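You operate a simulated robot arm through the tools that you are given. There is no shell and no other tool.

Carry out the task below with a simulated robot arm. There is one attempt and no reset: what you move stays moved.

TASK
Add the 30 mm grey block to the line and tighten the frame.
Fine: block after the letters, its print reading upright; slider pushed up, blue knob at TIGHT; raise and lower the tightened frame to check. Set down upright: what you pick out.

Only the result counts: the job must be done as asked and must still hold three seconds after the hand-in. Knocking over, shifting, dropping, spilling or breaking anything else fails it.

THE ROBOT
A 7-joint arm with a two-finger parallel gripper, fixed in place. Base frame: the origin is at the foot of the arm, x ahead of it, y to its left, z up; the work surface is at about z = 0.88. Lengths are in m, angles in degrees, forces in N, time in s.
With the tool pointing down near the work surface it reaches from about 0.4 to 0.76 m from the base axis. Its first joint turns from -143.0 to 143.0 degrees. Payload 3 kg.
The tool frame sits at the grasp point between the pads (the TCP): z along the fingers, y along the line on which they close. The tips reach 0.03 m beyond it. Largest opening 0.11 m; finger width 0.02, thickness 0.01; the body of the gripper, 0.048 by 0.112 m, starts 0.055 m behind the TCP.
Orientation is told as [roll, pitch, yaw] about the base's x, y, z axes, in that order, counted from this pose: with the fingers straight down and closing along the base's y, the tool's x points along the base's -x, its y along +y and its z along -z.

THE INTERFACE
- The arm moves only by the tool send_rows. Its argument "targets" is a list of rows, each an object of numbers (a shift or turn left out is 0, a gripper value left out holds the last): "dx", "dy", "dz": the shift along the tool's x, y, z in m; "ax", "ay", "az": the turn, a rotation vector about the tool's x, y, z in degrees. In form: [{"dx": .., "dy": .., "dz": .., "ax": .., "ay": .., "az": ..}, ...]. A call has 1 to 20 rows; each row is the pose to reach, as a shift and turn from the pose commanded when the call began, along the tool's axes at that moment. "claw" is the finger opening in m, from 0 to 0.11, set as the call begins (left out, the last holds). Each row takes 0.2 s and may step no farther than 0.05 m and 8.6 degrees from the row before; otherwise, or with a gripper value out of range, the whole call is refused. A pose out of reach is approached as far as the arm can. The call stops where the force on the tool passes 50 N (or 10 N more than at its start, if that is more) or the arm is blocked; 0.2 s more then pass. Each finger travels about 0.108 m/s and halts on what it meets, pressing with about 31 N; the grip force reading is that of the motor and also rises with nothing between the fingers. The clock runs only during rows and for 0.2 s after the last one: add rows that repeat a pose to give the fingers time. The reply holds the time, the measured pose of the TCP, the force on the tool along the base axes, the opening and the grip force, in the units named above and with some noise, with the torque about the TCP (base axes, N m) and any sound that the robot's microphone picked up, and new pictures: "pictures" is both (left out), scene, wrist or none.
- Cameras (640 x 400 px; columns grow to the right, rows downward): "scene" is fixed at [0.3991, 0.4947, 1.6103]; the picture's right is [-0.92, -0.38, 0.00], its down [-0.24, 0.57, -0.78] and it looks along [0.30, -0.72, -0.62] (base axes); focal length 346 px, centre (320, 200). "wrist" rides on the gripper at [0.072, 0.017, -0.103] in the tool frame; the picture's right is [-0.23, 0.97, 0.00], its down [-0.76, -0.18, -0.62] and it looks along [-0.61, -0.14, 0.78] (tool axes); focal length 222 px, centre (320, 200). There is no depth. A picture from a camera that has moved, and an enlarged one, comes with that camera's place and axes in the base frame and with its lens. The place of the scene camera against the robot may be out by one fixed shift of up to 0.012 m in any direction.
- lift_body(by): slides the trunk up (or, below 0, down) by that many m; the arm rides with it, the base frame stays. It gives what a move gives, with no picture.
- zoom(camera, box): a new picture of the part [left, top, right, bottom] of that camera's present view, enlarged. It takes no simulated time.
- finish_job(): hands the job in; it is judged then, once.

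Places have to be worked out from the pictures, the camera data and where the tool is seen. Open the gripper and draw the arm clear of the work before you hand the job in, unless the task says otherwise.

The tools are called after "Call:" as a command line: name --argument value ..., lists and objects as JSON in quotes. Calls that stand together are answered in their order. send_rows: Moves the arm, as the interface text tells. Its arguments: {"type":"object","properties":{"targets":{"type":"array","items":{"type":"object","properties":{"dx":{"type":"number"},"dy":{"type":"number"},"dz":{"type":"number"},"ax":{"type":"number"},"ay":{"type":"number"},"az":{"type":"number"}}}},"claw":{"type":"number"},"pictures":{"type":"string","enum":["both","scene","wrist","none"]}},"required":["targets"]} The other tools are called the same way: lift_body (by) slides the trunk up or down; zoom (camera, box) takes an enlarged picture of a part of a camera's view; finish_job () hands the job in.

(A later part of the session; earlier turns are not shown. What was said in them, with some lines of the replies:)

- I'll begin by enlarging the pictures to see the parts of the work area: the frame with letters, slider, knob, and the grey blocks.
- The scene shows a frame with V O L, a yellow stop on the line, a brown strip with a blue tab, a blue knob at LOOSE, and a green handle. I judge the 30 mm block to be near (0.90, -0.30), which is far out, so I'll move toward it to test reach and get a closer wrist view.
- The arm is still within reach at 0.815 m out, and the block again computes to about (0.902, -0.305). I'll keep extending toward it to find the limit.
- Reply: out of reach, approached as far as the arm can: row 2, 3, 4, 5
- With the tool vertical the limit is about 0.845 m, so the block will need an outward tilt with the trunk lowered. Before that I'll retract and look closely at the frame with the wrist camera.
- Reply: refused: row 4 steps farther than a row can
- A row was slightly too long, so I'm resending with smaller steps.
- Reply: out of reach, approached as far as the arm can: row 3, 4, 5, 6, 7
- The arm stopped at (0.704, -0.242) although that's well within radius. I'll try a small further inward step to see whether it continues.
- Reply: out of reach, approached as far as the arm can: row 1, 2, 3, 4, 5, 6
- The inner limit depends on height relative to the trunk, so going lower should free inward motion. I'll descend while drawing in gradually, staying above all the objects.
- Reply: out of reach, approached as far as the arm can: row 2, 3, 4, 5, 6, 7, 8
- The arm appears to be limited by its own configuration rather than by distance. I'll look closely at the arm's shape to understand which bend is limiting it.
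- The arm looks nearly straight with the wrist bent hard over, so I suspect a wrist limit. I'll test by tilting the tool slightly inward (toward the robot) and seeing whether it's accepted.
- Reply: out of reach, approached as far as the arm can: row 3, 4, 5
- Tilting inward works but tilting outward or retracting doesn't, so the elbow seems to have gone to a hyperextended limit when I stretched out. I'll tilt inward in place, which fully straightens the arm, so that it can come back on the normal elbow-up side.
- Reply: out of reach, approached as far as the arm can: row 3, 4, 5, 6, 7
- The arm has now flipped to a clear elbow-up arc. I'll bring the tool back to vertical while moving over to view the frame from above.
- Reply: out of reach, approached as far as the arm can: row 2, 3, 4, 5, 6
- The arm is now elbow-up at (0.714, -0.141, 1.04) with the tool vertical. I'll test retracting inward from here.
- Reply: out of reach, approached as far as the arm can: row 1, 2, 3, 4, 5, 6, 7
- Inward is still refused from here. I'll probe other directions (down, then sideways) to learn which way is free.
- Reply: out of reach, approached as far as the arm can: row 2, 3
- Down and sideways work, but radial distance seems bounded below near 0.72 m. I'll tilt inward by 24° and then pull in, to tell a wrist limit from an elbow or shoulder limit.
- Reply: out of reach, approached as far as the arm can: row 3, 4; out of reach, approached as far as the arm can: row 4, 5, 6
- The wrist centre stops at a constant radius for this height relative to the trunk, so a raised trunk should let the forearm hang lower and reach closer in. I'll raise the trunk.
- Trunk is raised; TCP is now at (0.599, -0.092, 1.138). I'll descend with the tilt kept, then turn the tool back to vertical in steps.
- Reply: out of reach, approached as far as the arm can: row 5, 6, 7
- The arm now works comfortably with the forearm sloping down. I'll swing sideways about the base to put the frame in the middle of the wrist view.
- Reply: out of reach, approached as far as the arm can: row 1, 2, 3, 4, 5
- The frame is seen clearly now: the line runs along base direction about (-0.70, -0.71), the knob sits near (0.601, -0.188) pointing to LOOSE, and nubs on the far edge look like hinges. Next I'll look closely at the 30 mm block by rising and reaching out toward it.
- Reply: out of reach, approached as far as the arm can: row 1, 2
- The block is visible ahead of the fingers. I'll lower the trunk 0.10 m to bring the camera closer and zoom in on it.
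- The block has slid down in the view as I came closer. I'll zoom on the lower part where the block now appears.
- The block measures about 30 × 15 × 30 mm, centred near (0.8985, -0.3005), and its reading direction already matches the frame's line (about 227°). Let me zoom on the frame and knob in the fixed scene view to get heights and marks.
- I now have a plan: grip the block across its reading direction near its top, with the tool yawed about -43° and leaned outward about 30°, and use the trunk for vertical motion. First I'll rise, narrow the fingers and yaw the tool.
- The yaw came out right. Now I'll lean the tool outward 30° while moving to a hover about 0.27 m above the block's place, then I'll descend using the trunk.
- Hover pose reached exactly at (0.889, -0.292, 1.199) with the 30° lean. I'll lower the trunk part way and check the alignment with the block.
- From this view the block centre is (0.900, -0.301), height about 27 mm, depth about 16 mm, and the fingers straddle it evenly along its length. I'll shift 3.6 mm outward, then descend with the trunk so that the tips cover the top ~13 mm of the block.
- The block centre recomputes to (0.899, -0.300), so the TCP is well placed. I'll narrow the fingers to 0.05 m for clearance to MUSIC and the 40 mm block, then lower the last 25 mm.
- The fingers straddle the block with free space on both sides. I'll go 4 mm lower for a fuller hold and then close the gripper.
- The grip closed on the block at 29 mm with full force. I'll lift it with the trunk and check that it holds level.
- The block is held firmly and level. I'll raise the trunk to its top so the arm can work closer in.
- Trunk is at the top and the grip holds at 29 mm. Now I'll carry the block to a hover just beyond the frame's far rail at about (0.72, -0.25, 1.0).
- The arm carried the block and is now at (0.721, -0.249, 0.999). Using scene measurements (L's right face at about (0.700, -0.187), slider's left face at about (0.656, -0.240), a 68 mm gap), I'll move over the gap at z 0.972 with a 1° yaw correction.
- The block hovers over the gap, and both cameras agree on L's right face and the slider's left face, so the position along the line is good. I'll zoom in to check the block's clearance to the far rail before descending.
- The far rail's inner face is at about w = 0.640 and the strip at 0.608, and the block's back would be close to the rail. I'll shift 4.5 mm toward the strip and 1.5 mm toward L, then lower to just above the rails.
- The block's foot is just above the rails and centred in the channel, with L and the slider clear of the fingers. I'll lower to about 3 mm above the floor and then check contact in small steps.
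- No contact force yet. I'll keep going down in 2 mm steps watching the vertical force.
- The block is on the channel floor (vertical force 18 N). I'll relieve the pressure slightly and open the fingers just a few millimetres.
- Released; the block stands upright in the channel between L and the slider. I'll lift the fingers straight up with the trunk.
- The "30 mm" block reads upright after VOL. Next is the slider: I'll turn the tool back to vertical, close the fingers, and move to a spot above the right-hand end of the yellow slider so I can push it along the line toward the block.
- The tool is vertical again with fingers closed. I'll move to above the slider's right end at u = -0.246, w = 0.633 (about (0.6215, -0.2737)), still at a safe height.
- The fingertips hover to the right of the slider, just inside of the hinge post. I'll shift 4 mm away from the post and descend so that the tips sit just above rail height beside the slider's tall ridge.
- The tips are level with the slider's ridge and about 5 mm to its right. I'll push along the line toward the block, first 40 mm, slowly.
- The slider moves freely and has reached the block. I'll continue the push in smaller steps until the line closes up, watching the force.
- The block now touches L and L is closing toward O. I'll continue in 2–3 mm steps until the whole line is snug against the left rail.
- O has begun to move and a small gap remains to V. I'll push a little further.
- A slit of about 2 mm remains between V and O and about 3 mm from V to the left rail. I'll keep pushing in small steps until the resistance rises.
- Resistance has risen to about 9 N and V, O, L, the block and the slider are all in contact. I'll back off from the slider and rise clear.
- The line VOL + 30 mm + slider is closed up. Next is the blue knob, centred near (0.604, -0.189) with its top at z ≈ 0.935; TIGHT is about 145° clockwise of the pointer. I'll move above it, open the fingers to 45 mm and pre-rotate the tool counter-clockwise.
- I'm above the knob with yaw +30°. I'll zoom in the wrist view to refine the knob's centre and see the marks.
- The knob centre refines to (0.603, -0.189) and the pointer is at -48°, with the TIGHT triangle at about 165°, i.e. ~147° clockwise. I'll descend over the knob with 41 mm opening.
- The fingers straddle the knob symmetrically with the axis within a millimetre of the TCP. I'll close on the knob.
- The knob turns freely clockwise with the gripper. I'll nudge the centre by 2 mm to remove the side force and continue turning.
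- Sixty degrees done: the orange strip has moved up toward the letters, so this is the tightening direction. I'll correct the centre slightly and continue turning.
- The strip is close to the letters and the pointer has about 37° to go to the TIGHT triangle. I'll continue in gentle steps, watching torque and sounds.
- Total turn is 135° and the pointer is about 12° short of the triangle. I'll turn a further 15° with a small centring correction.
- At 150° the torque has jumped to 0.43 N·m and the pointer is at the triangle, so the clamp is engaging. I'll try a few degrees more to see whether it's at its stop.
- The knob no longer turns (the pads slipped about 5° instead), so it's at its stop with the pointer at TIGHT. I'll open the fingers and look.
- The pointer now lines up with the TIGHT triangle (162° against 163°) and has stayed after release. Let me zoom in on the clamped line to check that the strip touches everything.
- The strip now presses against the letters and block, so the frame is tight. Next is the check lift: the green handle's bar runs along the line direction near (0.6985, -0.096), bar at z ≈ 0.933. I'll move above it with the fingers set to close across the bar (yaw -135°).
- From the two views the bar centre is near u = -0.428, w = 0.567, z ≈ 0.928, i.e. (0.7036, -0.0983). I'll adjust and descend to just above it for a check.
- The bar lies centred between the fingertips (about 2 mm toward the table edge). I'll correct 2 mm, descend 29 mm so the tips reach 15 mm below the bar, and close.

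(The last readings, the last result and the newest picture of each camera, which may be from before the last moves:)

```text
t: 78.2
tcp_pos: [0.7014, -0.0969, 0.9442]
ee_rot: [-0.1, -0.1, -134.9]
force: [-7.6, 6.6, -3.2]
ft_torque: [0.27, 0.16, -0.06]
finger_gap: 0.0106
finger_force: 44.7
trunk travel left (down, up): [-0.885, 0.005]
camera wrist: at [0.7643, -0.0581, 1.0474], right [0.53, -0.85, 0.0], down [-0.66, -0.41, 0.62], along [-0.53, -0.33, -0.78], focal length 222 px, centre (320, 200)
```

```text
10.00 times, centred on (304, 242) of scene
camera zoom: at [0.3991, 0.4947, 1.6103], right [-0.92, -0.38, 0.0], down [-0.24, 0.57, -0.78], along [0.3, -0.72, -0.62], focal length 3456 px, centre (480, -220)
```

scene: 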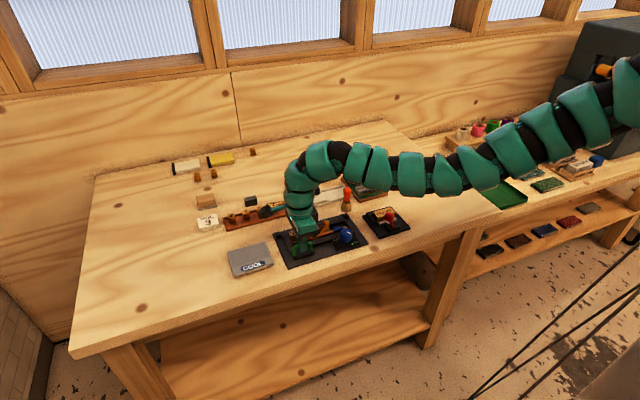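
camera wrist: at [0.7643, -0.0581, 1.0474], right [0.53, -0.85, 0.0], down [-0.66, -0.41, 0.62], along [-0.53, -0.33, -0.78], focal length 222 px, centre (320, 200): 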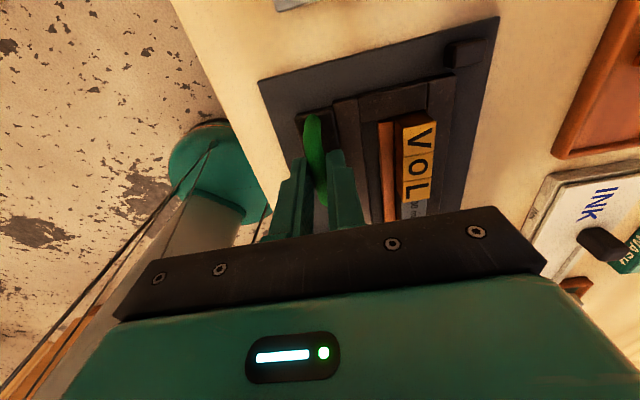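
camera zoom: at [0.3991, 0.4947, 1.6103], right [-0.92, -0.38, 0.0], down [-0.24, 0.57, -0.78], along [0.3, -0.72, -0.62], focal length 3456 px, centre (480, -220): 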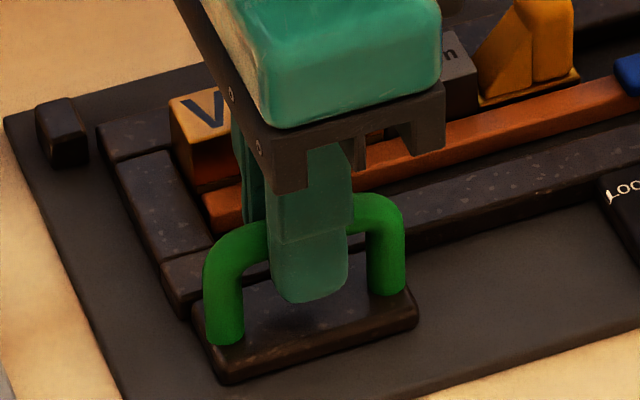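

The bar is held (gap 10.6 mm), with a slight side force showing it sits about 3 mm toward the table edge. I'll relieve that and try a small 6° lift about the far hinge line, following the arc.

Call:
send_rows --targets '[{"dy": -0.0025}, {"dy": 0.0002, "dz": -0.0048, "ax": 3}, {"dy": 0.0032, "dz": -0.0094, "ax": 6}, {"dy": 0.0032, "dz": -0.0094, "ax": 6}]'

Call:
zoom --camera "scene" --box '[264, 205, 376, 275]'

```text
t: 79.2
tcp_pos: [0.7041, -0.1013, 0.954]
ee_rot: [-6.0, 0.0, -134.9]
force: [0.2, 4.6, -3.9]
ft_torque: [-0.4, 0.44, 0.04]
finger_gap: 0.0107
finger_force: 45.4
trunk travel left (down, up): [-0.885, 0.005]
camera wrist: at [0.776, -0.07, 1.0543], right [0.52, -0.85, -0.1], down [-0.62, -0.46, 0.64], along [-0.59, -0.27, -0.76], focal length 222 px, centre (320, 200)
```

scene: 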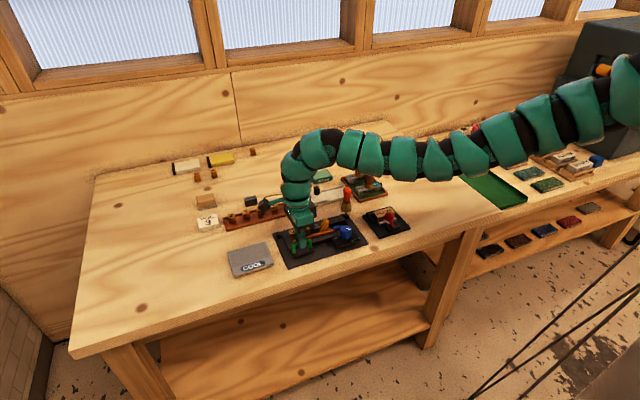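
wrist: 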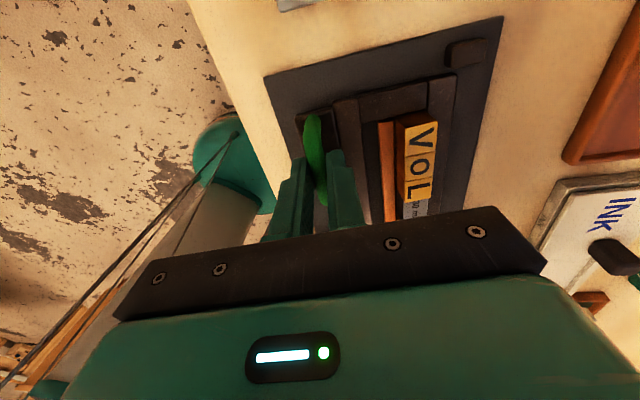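

```text
5.71 times, centred on (320, 240) of scene
camera zoom: at [0.3991, 0.4947, 1.6103], right [-0.92, -0.38, 0.0], down [-0.24, 0.57, -0.78], along [0.3, -0.72, -0.62], focal length 1975 px, centre (320, -29)
```

zoom: 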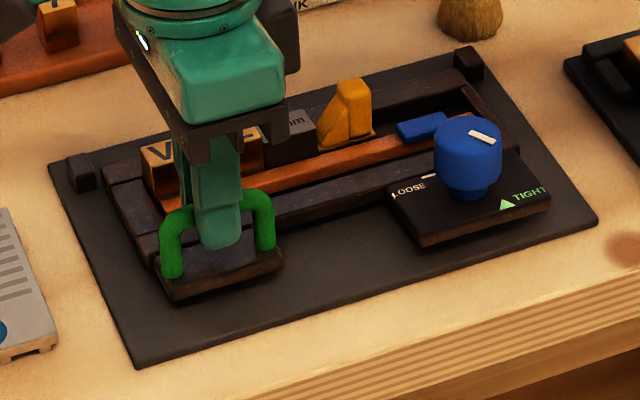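

The whole frame tilts up about the far hinge with only a few newtons, so the hinge estimate is right. I'll continue raising along the arc, letting the round bar turn in the pads, to about 18°.

Call:
send_rows --targets '[{"dy": 0.002, "dz": -0.0048}, {"dy": 0.0041, "dz": -0.0096}, {"dy": 0.0067, "dz": -0.0142}, {"dy": 0.0093, "dz": -0.0186}, {"dy": 0.0093, "dz": -0.0186}]'

Call:
zoom --camera "scene" --box '[264, 200, 376, 270]'

```text
t: 80.3
tcp_pos: [0.7128, -0.1064, 0.9692]
ee_rot: [-6.1, -0.1, -134.9]
force: [-2.7, 9.0, -10.6]
ft_torque: [0.41, -0.19, -0.36]
finger_gap: 0.0105
finger_force: 45.5
trunk travel left (down, up): [-0.885, 0.005]
camera wrist: at [0.7831, -0.0767, 1.0704], right [0.52, -0.84, -0.1], down [-0.62, -0.46, 0.64], along [-0.59, -0.27, -0.76], focal length 222 px, centre (320, 200)
```

scene: 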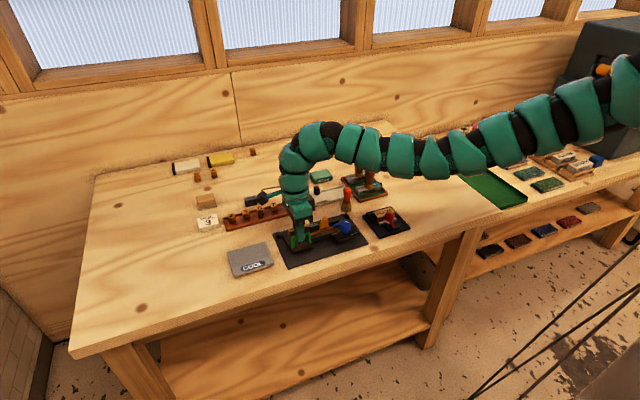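
wrist: 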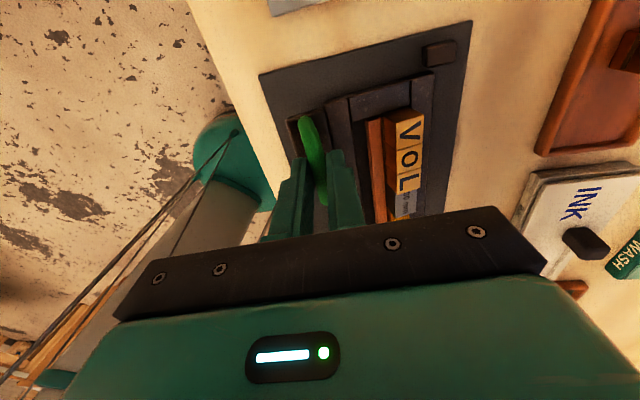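

```text
5.71 times, centred on (320, 235) of scene
camera zoom: at [0.3991, 0.4947, 1.6103], right [-0.92, -0.38, 0.0], down [-0.24, 0.57, -0.78], along [0.3, -0.72, -0.62], focal length 1975 px, centre (320, 0)
```

zoom: 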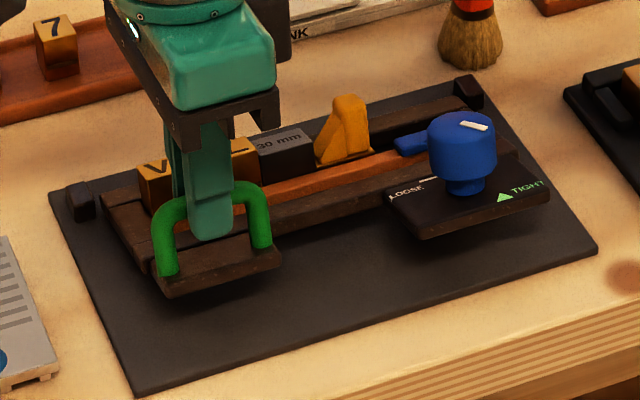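

The frame is up about 18° with every piece of the line staying in place. I'll raise it further to about 30°, easing slightly toward the table edge to reduce the side force.

Call:
send_rows --targets '[{"dy": 0.001, "dz": -0.0043}, {"dy": 0.004, "dz": -0.0085}, {"dy": 0.0073, "dz": -0.0124}, {"dy": 0.0108, "dz": -0.0162}, {"dy": 0.0108, "dz": -0.0162}]'

Call:
zoom --camera "scene" --box '[264, 200, 376, 270]'

```text
t: 80.9
tcp_pos: [0.7136, -0.1084, 0.9705]
ee_rot: [-7.0, -0.5, -134.8]
force: [12.7, 10.7, -19.6]
ft_torque: [-0.31, 0.1, -0.38]
finger_gap: 0.0108
finger_force: 45.5
trunk travel left (down, up): [-0.885, 0.005]
stopped in row 2: the force on the tool passed its limit at 52 N (the readings are from after the stop); the commanded pose is now the measured one
camera wrist: at [0.7848, -0.0771, 1.0701], right [0.52, -0.84, -0.11], down [-0.6, -0.46, 0.65], along [-0.6, -0.27, -0.75], focal length 222 px, centre (320, 200)
```

scene: 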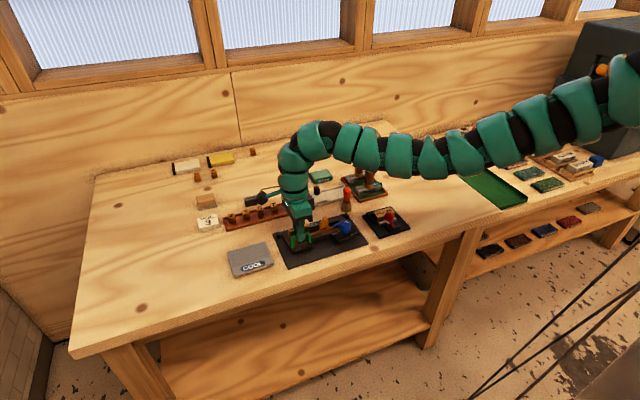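
wrist: 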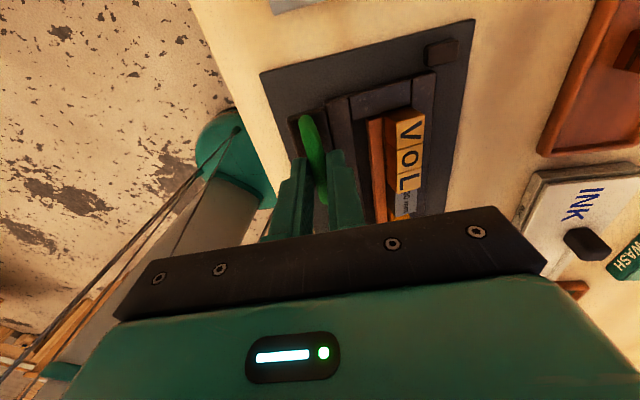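

```text
5.71 times, centred on (320, 235) of scene
camera zoom: at [0.3991, 0.4947, 1.6103], right [-0.92, -0.38, 0.0], down [-0.24, 0.57, -0.78], along [0.3, -0.72, -0.62], focal length 1975 px, centre (320, 0)
```

zoom: 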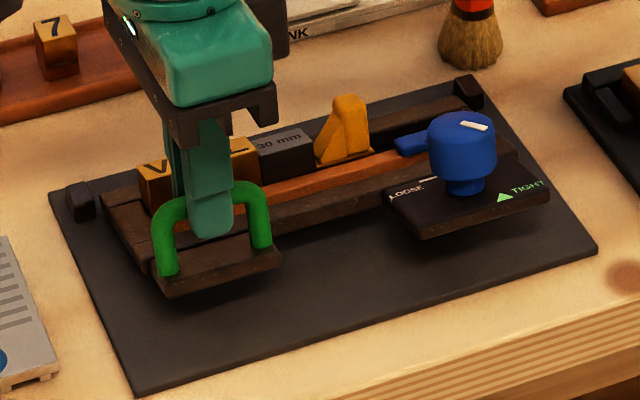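

The lift stopped on firm resistance with the frame no longer moving, so it's at the hinge's upper stop (about 17°), and the line held. I'll lower it gently back along the same arc.

Call:
send_rows --targets '[{"dy": -0.0022, "dz": 0.0022}, {"dy": -0.0047, "dz": 0.0047}, {"dy": -0.007, "dz": 0.0093}, {"dy": -0.0091, "dz": 0.0141}, {"dy": -0.011, "dz": 0.019}, {"dy": -0.0127, "dz": 0.0238}, {"dy": -0.0134, "dz": 0.0265}, {"dy": -0.0134, "dz": 0.0265}]'

Call:
zoom --camera "scene" --box '[264, 205, 376, 275]'

```text
t: 82.7
tcp_pos: [0.7024, -0.0979, 0.9467]
ee_rot: [-6.6, -0.4, -134.9]
force: [38.0, 1.3, 3.0]
ft_torque: [-0.5, -0.28, 0.21]
finger_gap: 0.0104
finger_force: 45.4
trunk travel left (down, up): [-0.885, 0.005]
camera wrist: at [0.7745, -0.0676, 1.0472], right [0.52, -0.84, -0.11], down [-0.61, -0.46, 0.64], along [-0.6, -0.27, -0.76], focal length 222 px, centre (320, 200)
```

scene: 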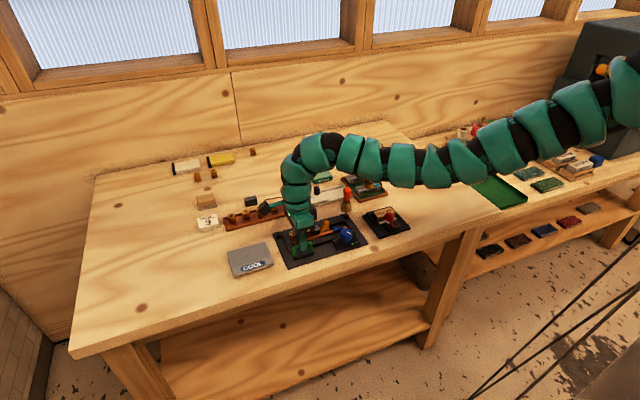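
wrist: 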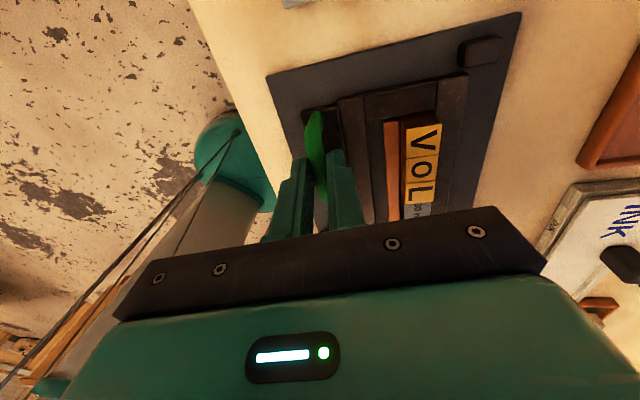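

```text
5.71 times, centred on (320, 240) of scene
camera zoom: at [0.3991, 0.4947, 1.6103], right [-0.92, -0.38, 0.0], down [-0.24, 0.57, -0.78], along [0.3, -0.72, -0.62], focal length 1975 px, centre (320, -29)
```

zoom: 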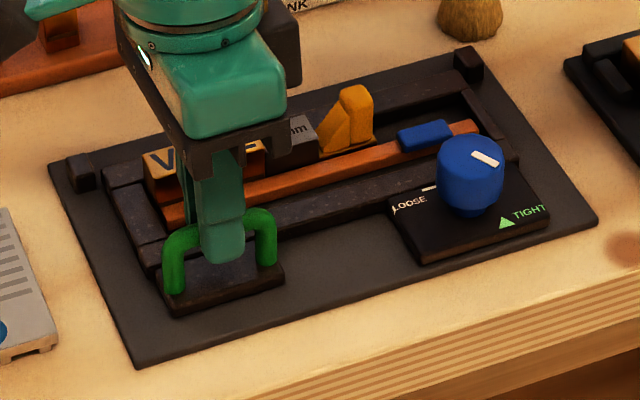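

The frame is back down, but there's a 38 N side pull along +x, so my commanded pose is a bit off from the handle. I'll ease a few millimetres toward +x to relieve it before finishing the set-down.

Call:
send_rows --targets '[{"dx": 0.0015, "dy": 0.0015}, {"dx": 0.003, "dy": 0.003}, {"dx": 0.003, "dy": 0.003}]' --pictures "none"

```text
t: 83.5
tcp_pos: [0.702, -0.0983, 0.9481]
ee_rot: [-6.9, -0.5, -134.9]
force: [15.0, -1.9, -0.4]
ft_torque: [0.06, -0.37, 0.1]
finger_gap: 0.0103
finger_force: 45.0
trunk travel left (down, up): [-0.885, 0.005]
```

Side force is down to 15 N. I'll relieve the rest and lower the last few millimetres.

Call:
send_rows --targets '[{"dx": 0.0018, "dy": 0.0018, "dz": 0.0015}, {"dx": 0.0018, "dy": 0.0018, "dz": 0.0035}, {"dx": 0.0018, "dy": 0.0018, "dz": 0.0035}]' --pictures "none"

Call:
zoom --camera "scene" --box '[272, 215, 352, 265]'

```text
t: 84.3
tcp_pos: [0.703, -0.0974, 0.9479]
ee_rot: [-6.6, -0.4, -134.9]
force: [-7.4, -6.8, 22.0]
ft_torque: [-0.87, 1.0, 0.3]
finger_gap: 0.0107
finger_force: 44.4
trunk travel left (down, up): [-0.885, 0.005]
```

```text
8.00 times, centred on (312, 240) of scene
camera zoom: at [0.3991, 0.4947, 1.6103], right [-0.92, -0.38, 0.0], down [-0.24, 0.57, -0.78], along [0.3, -0.72, -0.62], focal length 2765 px, centre (384, -120)
```

zoom: 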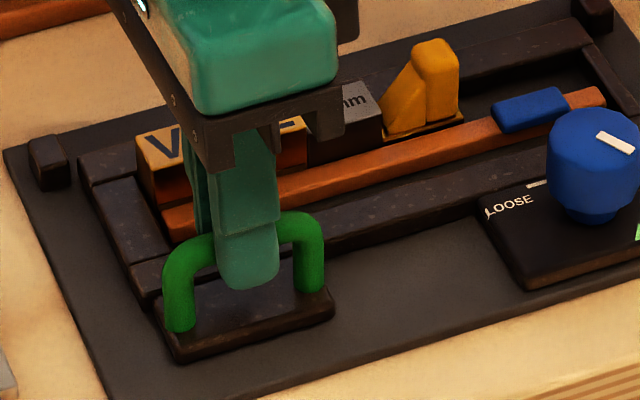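

The vertical force of 22 N shows the frame is fully seated again. I'll relieve the pressure and open the fingers.

Call:
send_rows --targets '[{"dx": -0.0008, "dz": -0.003}, {"dx": -0.0008, "dz": -0.003}]' --pictures "none"

Call:
send_rows --targets '[{"dx": 0}, {"dx": 0}, {"dx": 0}]' --claw 0.03 --pictures "none"

Call:
zoom --camera "scene" --box '[272, 215, 352, 265]'

Call:
zoom --camera "wrist" --box '[220, 60, 420, 185]'

```text
t: 84.9
tcp_pos: [0.702, -0.0978, 0.9475]
ee_rot: [-6.8, -0.4, -134.8]
force: [-9.0, -3.2, -1.4]
ft_torque: [0.91, -0.78, -0.03]
finger_gap: 0.0105
finger_force: 45.8
trunk travel left (down, up): [-0.885, 0.005]
```

```text
t: 85.7
tcp_pos: [0.705, -0.0981, 0.9469]
ee_rot: [-6.7, -0.4, -135.0]
force: [-0.7, 0.7, -0.2]
ft_torque: [-0.01, 0.02, 0.03]
finger_gap: 0.0298
finger_force: 0.1
trunk travel left (down, up): [-0.885, 0.005]
```

```text
8.00 times, centred on (312, 240) of scene
camera zoom: at [0.3991, 0.4947, 1.6103], right [-0.92, -0.38, 0.0], down [-0.24, 0.57, -0.78], along [0.3, -0.72, -0.62], focal length 2765 px, centre (384, -120)
```

zoom: 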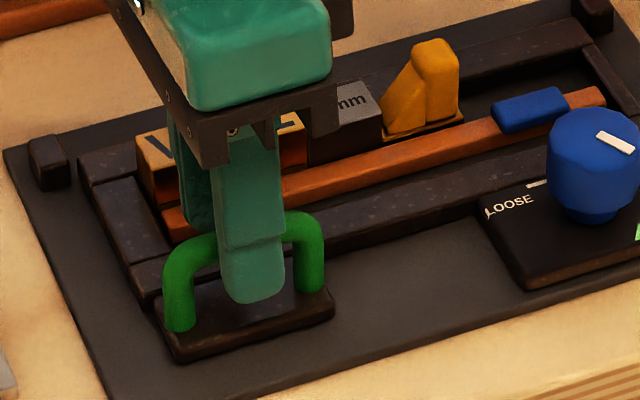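

```text
3.20 times, centred on (320, 122) of wrist
camera zoom: at [0.7764, -0.0678, 1.0479], right [0.52, -0.84, -0.11], down [-0.61, -0.46, 0.65], along [-0.6, -0.27, -0.76], focal length 711 px, centre (320, 448)
```

zoom: 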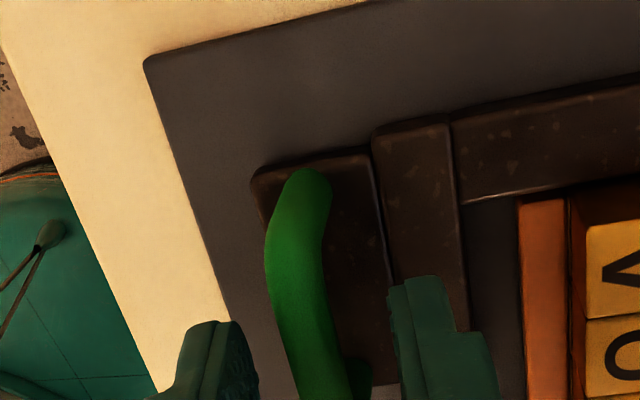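

Released cleanly with the bar free between the fingers. I'll withdraw straight back along the finger axis and check the result.

Call:
send_rows --targets '[{"dz": -0.02}, {"dz": -0.05}, {"dz": -0.09}, {"dz": -0.12}, {"dz": -0.12}]'

Call:
zoom --camera "scene" --box '[264, 205, 376, 275]'

Call:
zoom --camera "wrist" --box '[160, 0, 480, 200]'

```text
t: 86.9
tcp_pos: [0.713, -0.107, 1.068]
ee_rot: [-6.6, -0.4, -135.0]
force: [-0.3, 0.0, 0.1]
ft_torque: [0.01, 0.04, -0.04]
finger_gap: 0.0299
finger_force: 0.1
trunk travel left (down, up): [-0.885, 0.005]
camera wrist: at [0.7858, -0.0767, 1.1681], right [0.52, -0.84, -0.11], down [-0.61, -0.46, 0.65], along [-0.6, -0.27, -0.76], focal length 222 px, centre (320, 200)
```

scene: 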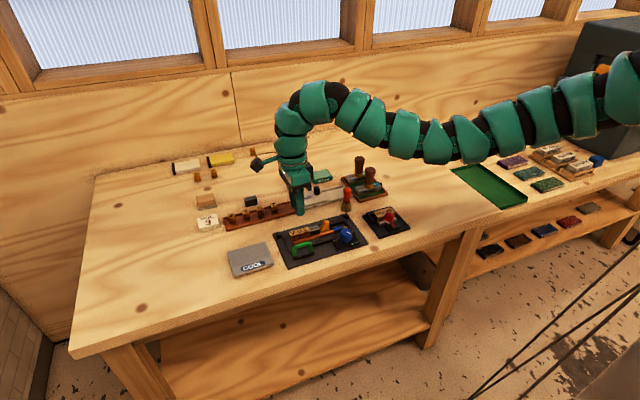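
wrist: 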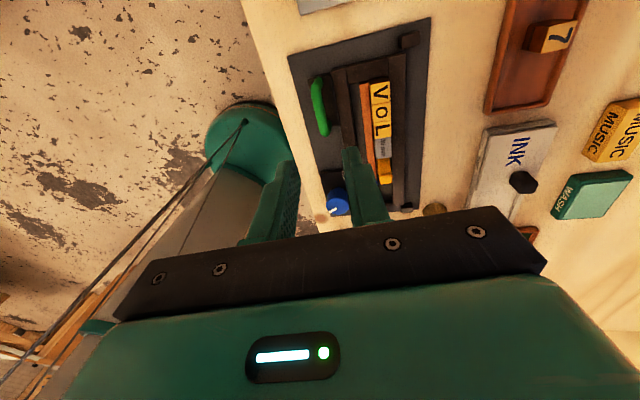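

```text
5.71 times, centred on (320, 240) of scene
camera zoom: at [0.3991, 0.4947, 1.6103], right [-0.92, -0.38, 0.0], down [-0.24, 0.57, -0.78], along [0.3, -0.72, -0.62], focal length 1975 px, centre (320, -29)
```

zoom: 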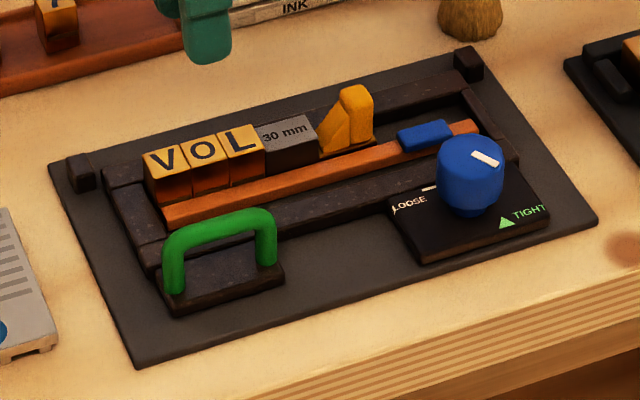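

```text
2.00 times, centred on (320, 100) of wrist
camera zoom: at [0.7858, -0.0767, 1.1681], right [0.52, -0.84, -0.11], down [-0.61, -0.46, 0.65], along [-0.6, -0.27, -0.76], focal length 444 px, centre (320, 400)
```

zoom: 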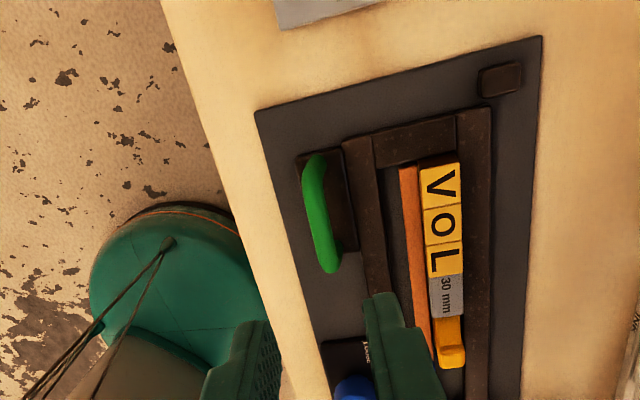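

The frame is seated, the line reads V O L 30 mm with the slider tight against it, and the knob is at TIGHT; the base plate corners haven't moved. I'll raise the arm clear with the gripper open and compare the surroundings with the start.

Call:
send_rows --targets '[{"dz": -0.03}, {"dz": -0.06}, {"dz": -0.09, "dy": 0.01}, {"dz": -0.12, "dy": 0.02}, {"dz": -0.14, "dy": 0.03}, {"dz": -0.14, "dy": 0.03}]' --claw 0.08

Call:
zoom --camera "scene" --box '[180, 140, 340, 240]'

Call:
zoom --camera "scene" --box '[260, 190, 420, 290]'

```text
t: 88.3
tcp_pos: [0.7464, -0.1398, 1.2026]
ee_rot: [-6.6, -0.4, -134.9]
force: [-0.5, 0.0, 0.8]
ft_torque: [0.0, 0.0, -0.01]
finger_gap: 0.0801
finger_force: 0.0
trunk travel left (down, up): [-0.885, 0.005]
camera wrist: at [0.8188, -0.1093, 1.3032], right [0.52, -0.84, -0.11], down [-0.61, -0.46, 0.65], along [-0.6, -0.27, -0.76], focal length 222 px, centre (320, 200)
```

scene: 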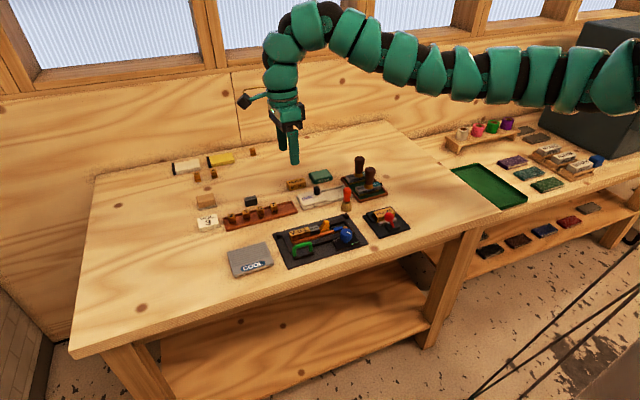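
wrist: 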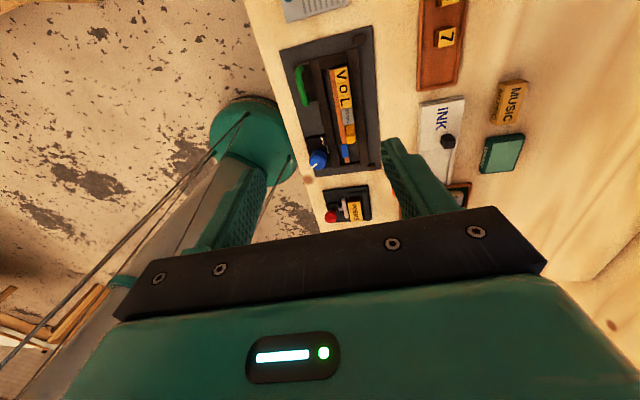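

```text
4.00 times, centred on (260, 190) of scene
camera zoom: at [0.3991, 0.4947, 1.6103], right [-0.92, -0.38, 0.0], down [-0.24, 0.57, -0.78], along [0.3, -0.72, -0.62], focal length 1382 px, centre (560, 240)
```

zoom: 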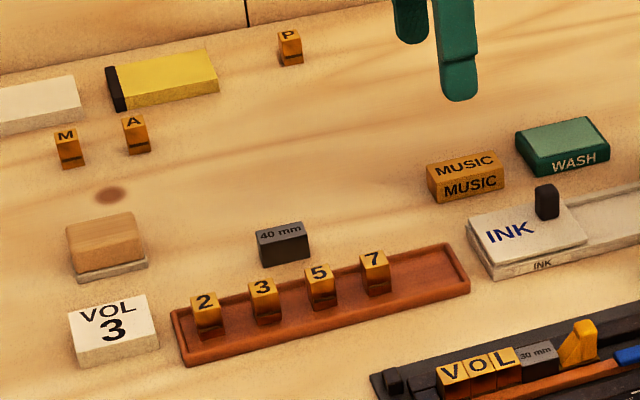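

```text
4.00 times, centred on (340, 240) of scene
camera zoom: at [0.3991, 0.4947, 1.6103], right [-0.92, -0.38, 0.0], down [-0.24, 0.57, -0.78], along [0.3, -0.72, -0.62], focal length 1382 px, centre (240, 40)
```

zoom: 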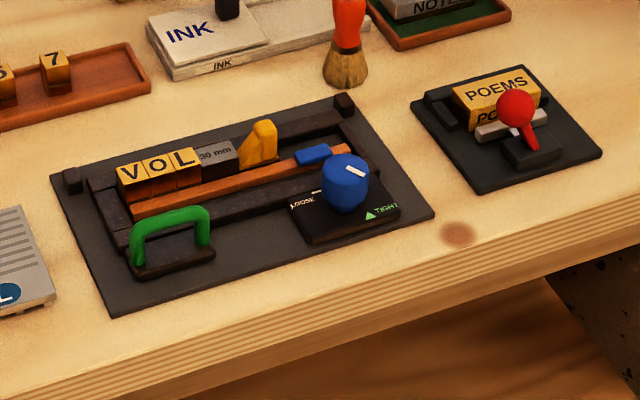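

Everything else on the table matches the starting pictures. The block reads upright after VOL, the slider is tight against it, the knob is at TIGHT and the frame is lowered and seated; the arm is clear with the gripper open, so I'm handing in.

Call:
finish_job

```text
The job is handed in.
```

I added the 30 mm block to the line, tightened the frame, did the raise-and-lower check, and handed the job in. I don't have the judge's result.

- **Block:** it stands right after the letters, so the line reads V O L 30 mm, with its print upright.
- **Slider:** I pushed the yellow slider up until V, O, L and the block were all touching. The push then met about 9 N of resistance.
- **Knob:** I turned the blue knob about 150° clockwise to its stop. The pointer lines up with the TIGHT triangle and stayed there after I let go. The orange strip now presses on the letters and the block.
- **Check:** I raised the frame by the green handle until it would go no further, roughly 17°, and nothing in the line moved. It then went back down and is seated again.
- **Force in the check:** trying to go past that stop briefly pushed the force to 52 N, just over the limit. While lowering, there was a side pull of about 38 N, which I relieved before releasing the handle.

In the last pictures the other items on the table look just as they did at the start, and the frame's base plate has not shifted. The arm is clear of the work and the gripper is open.
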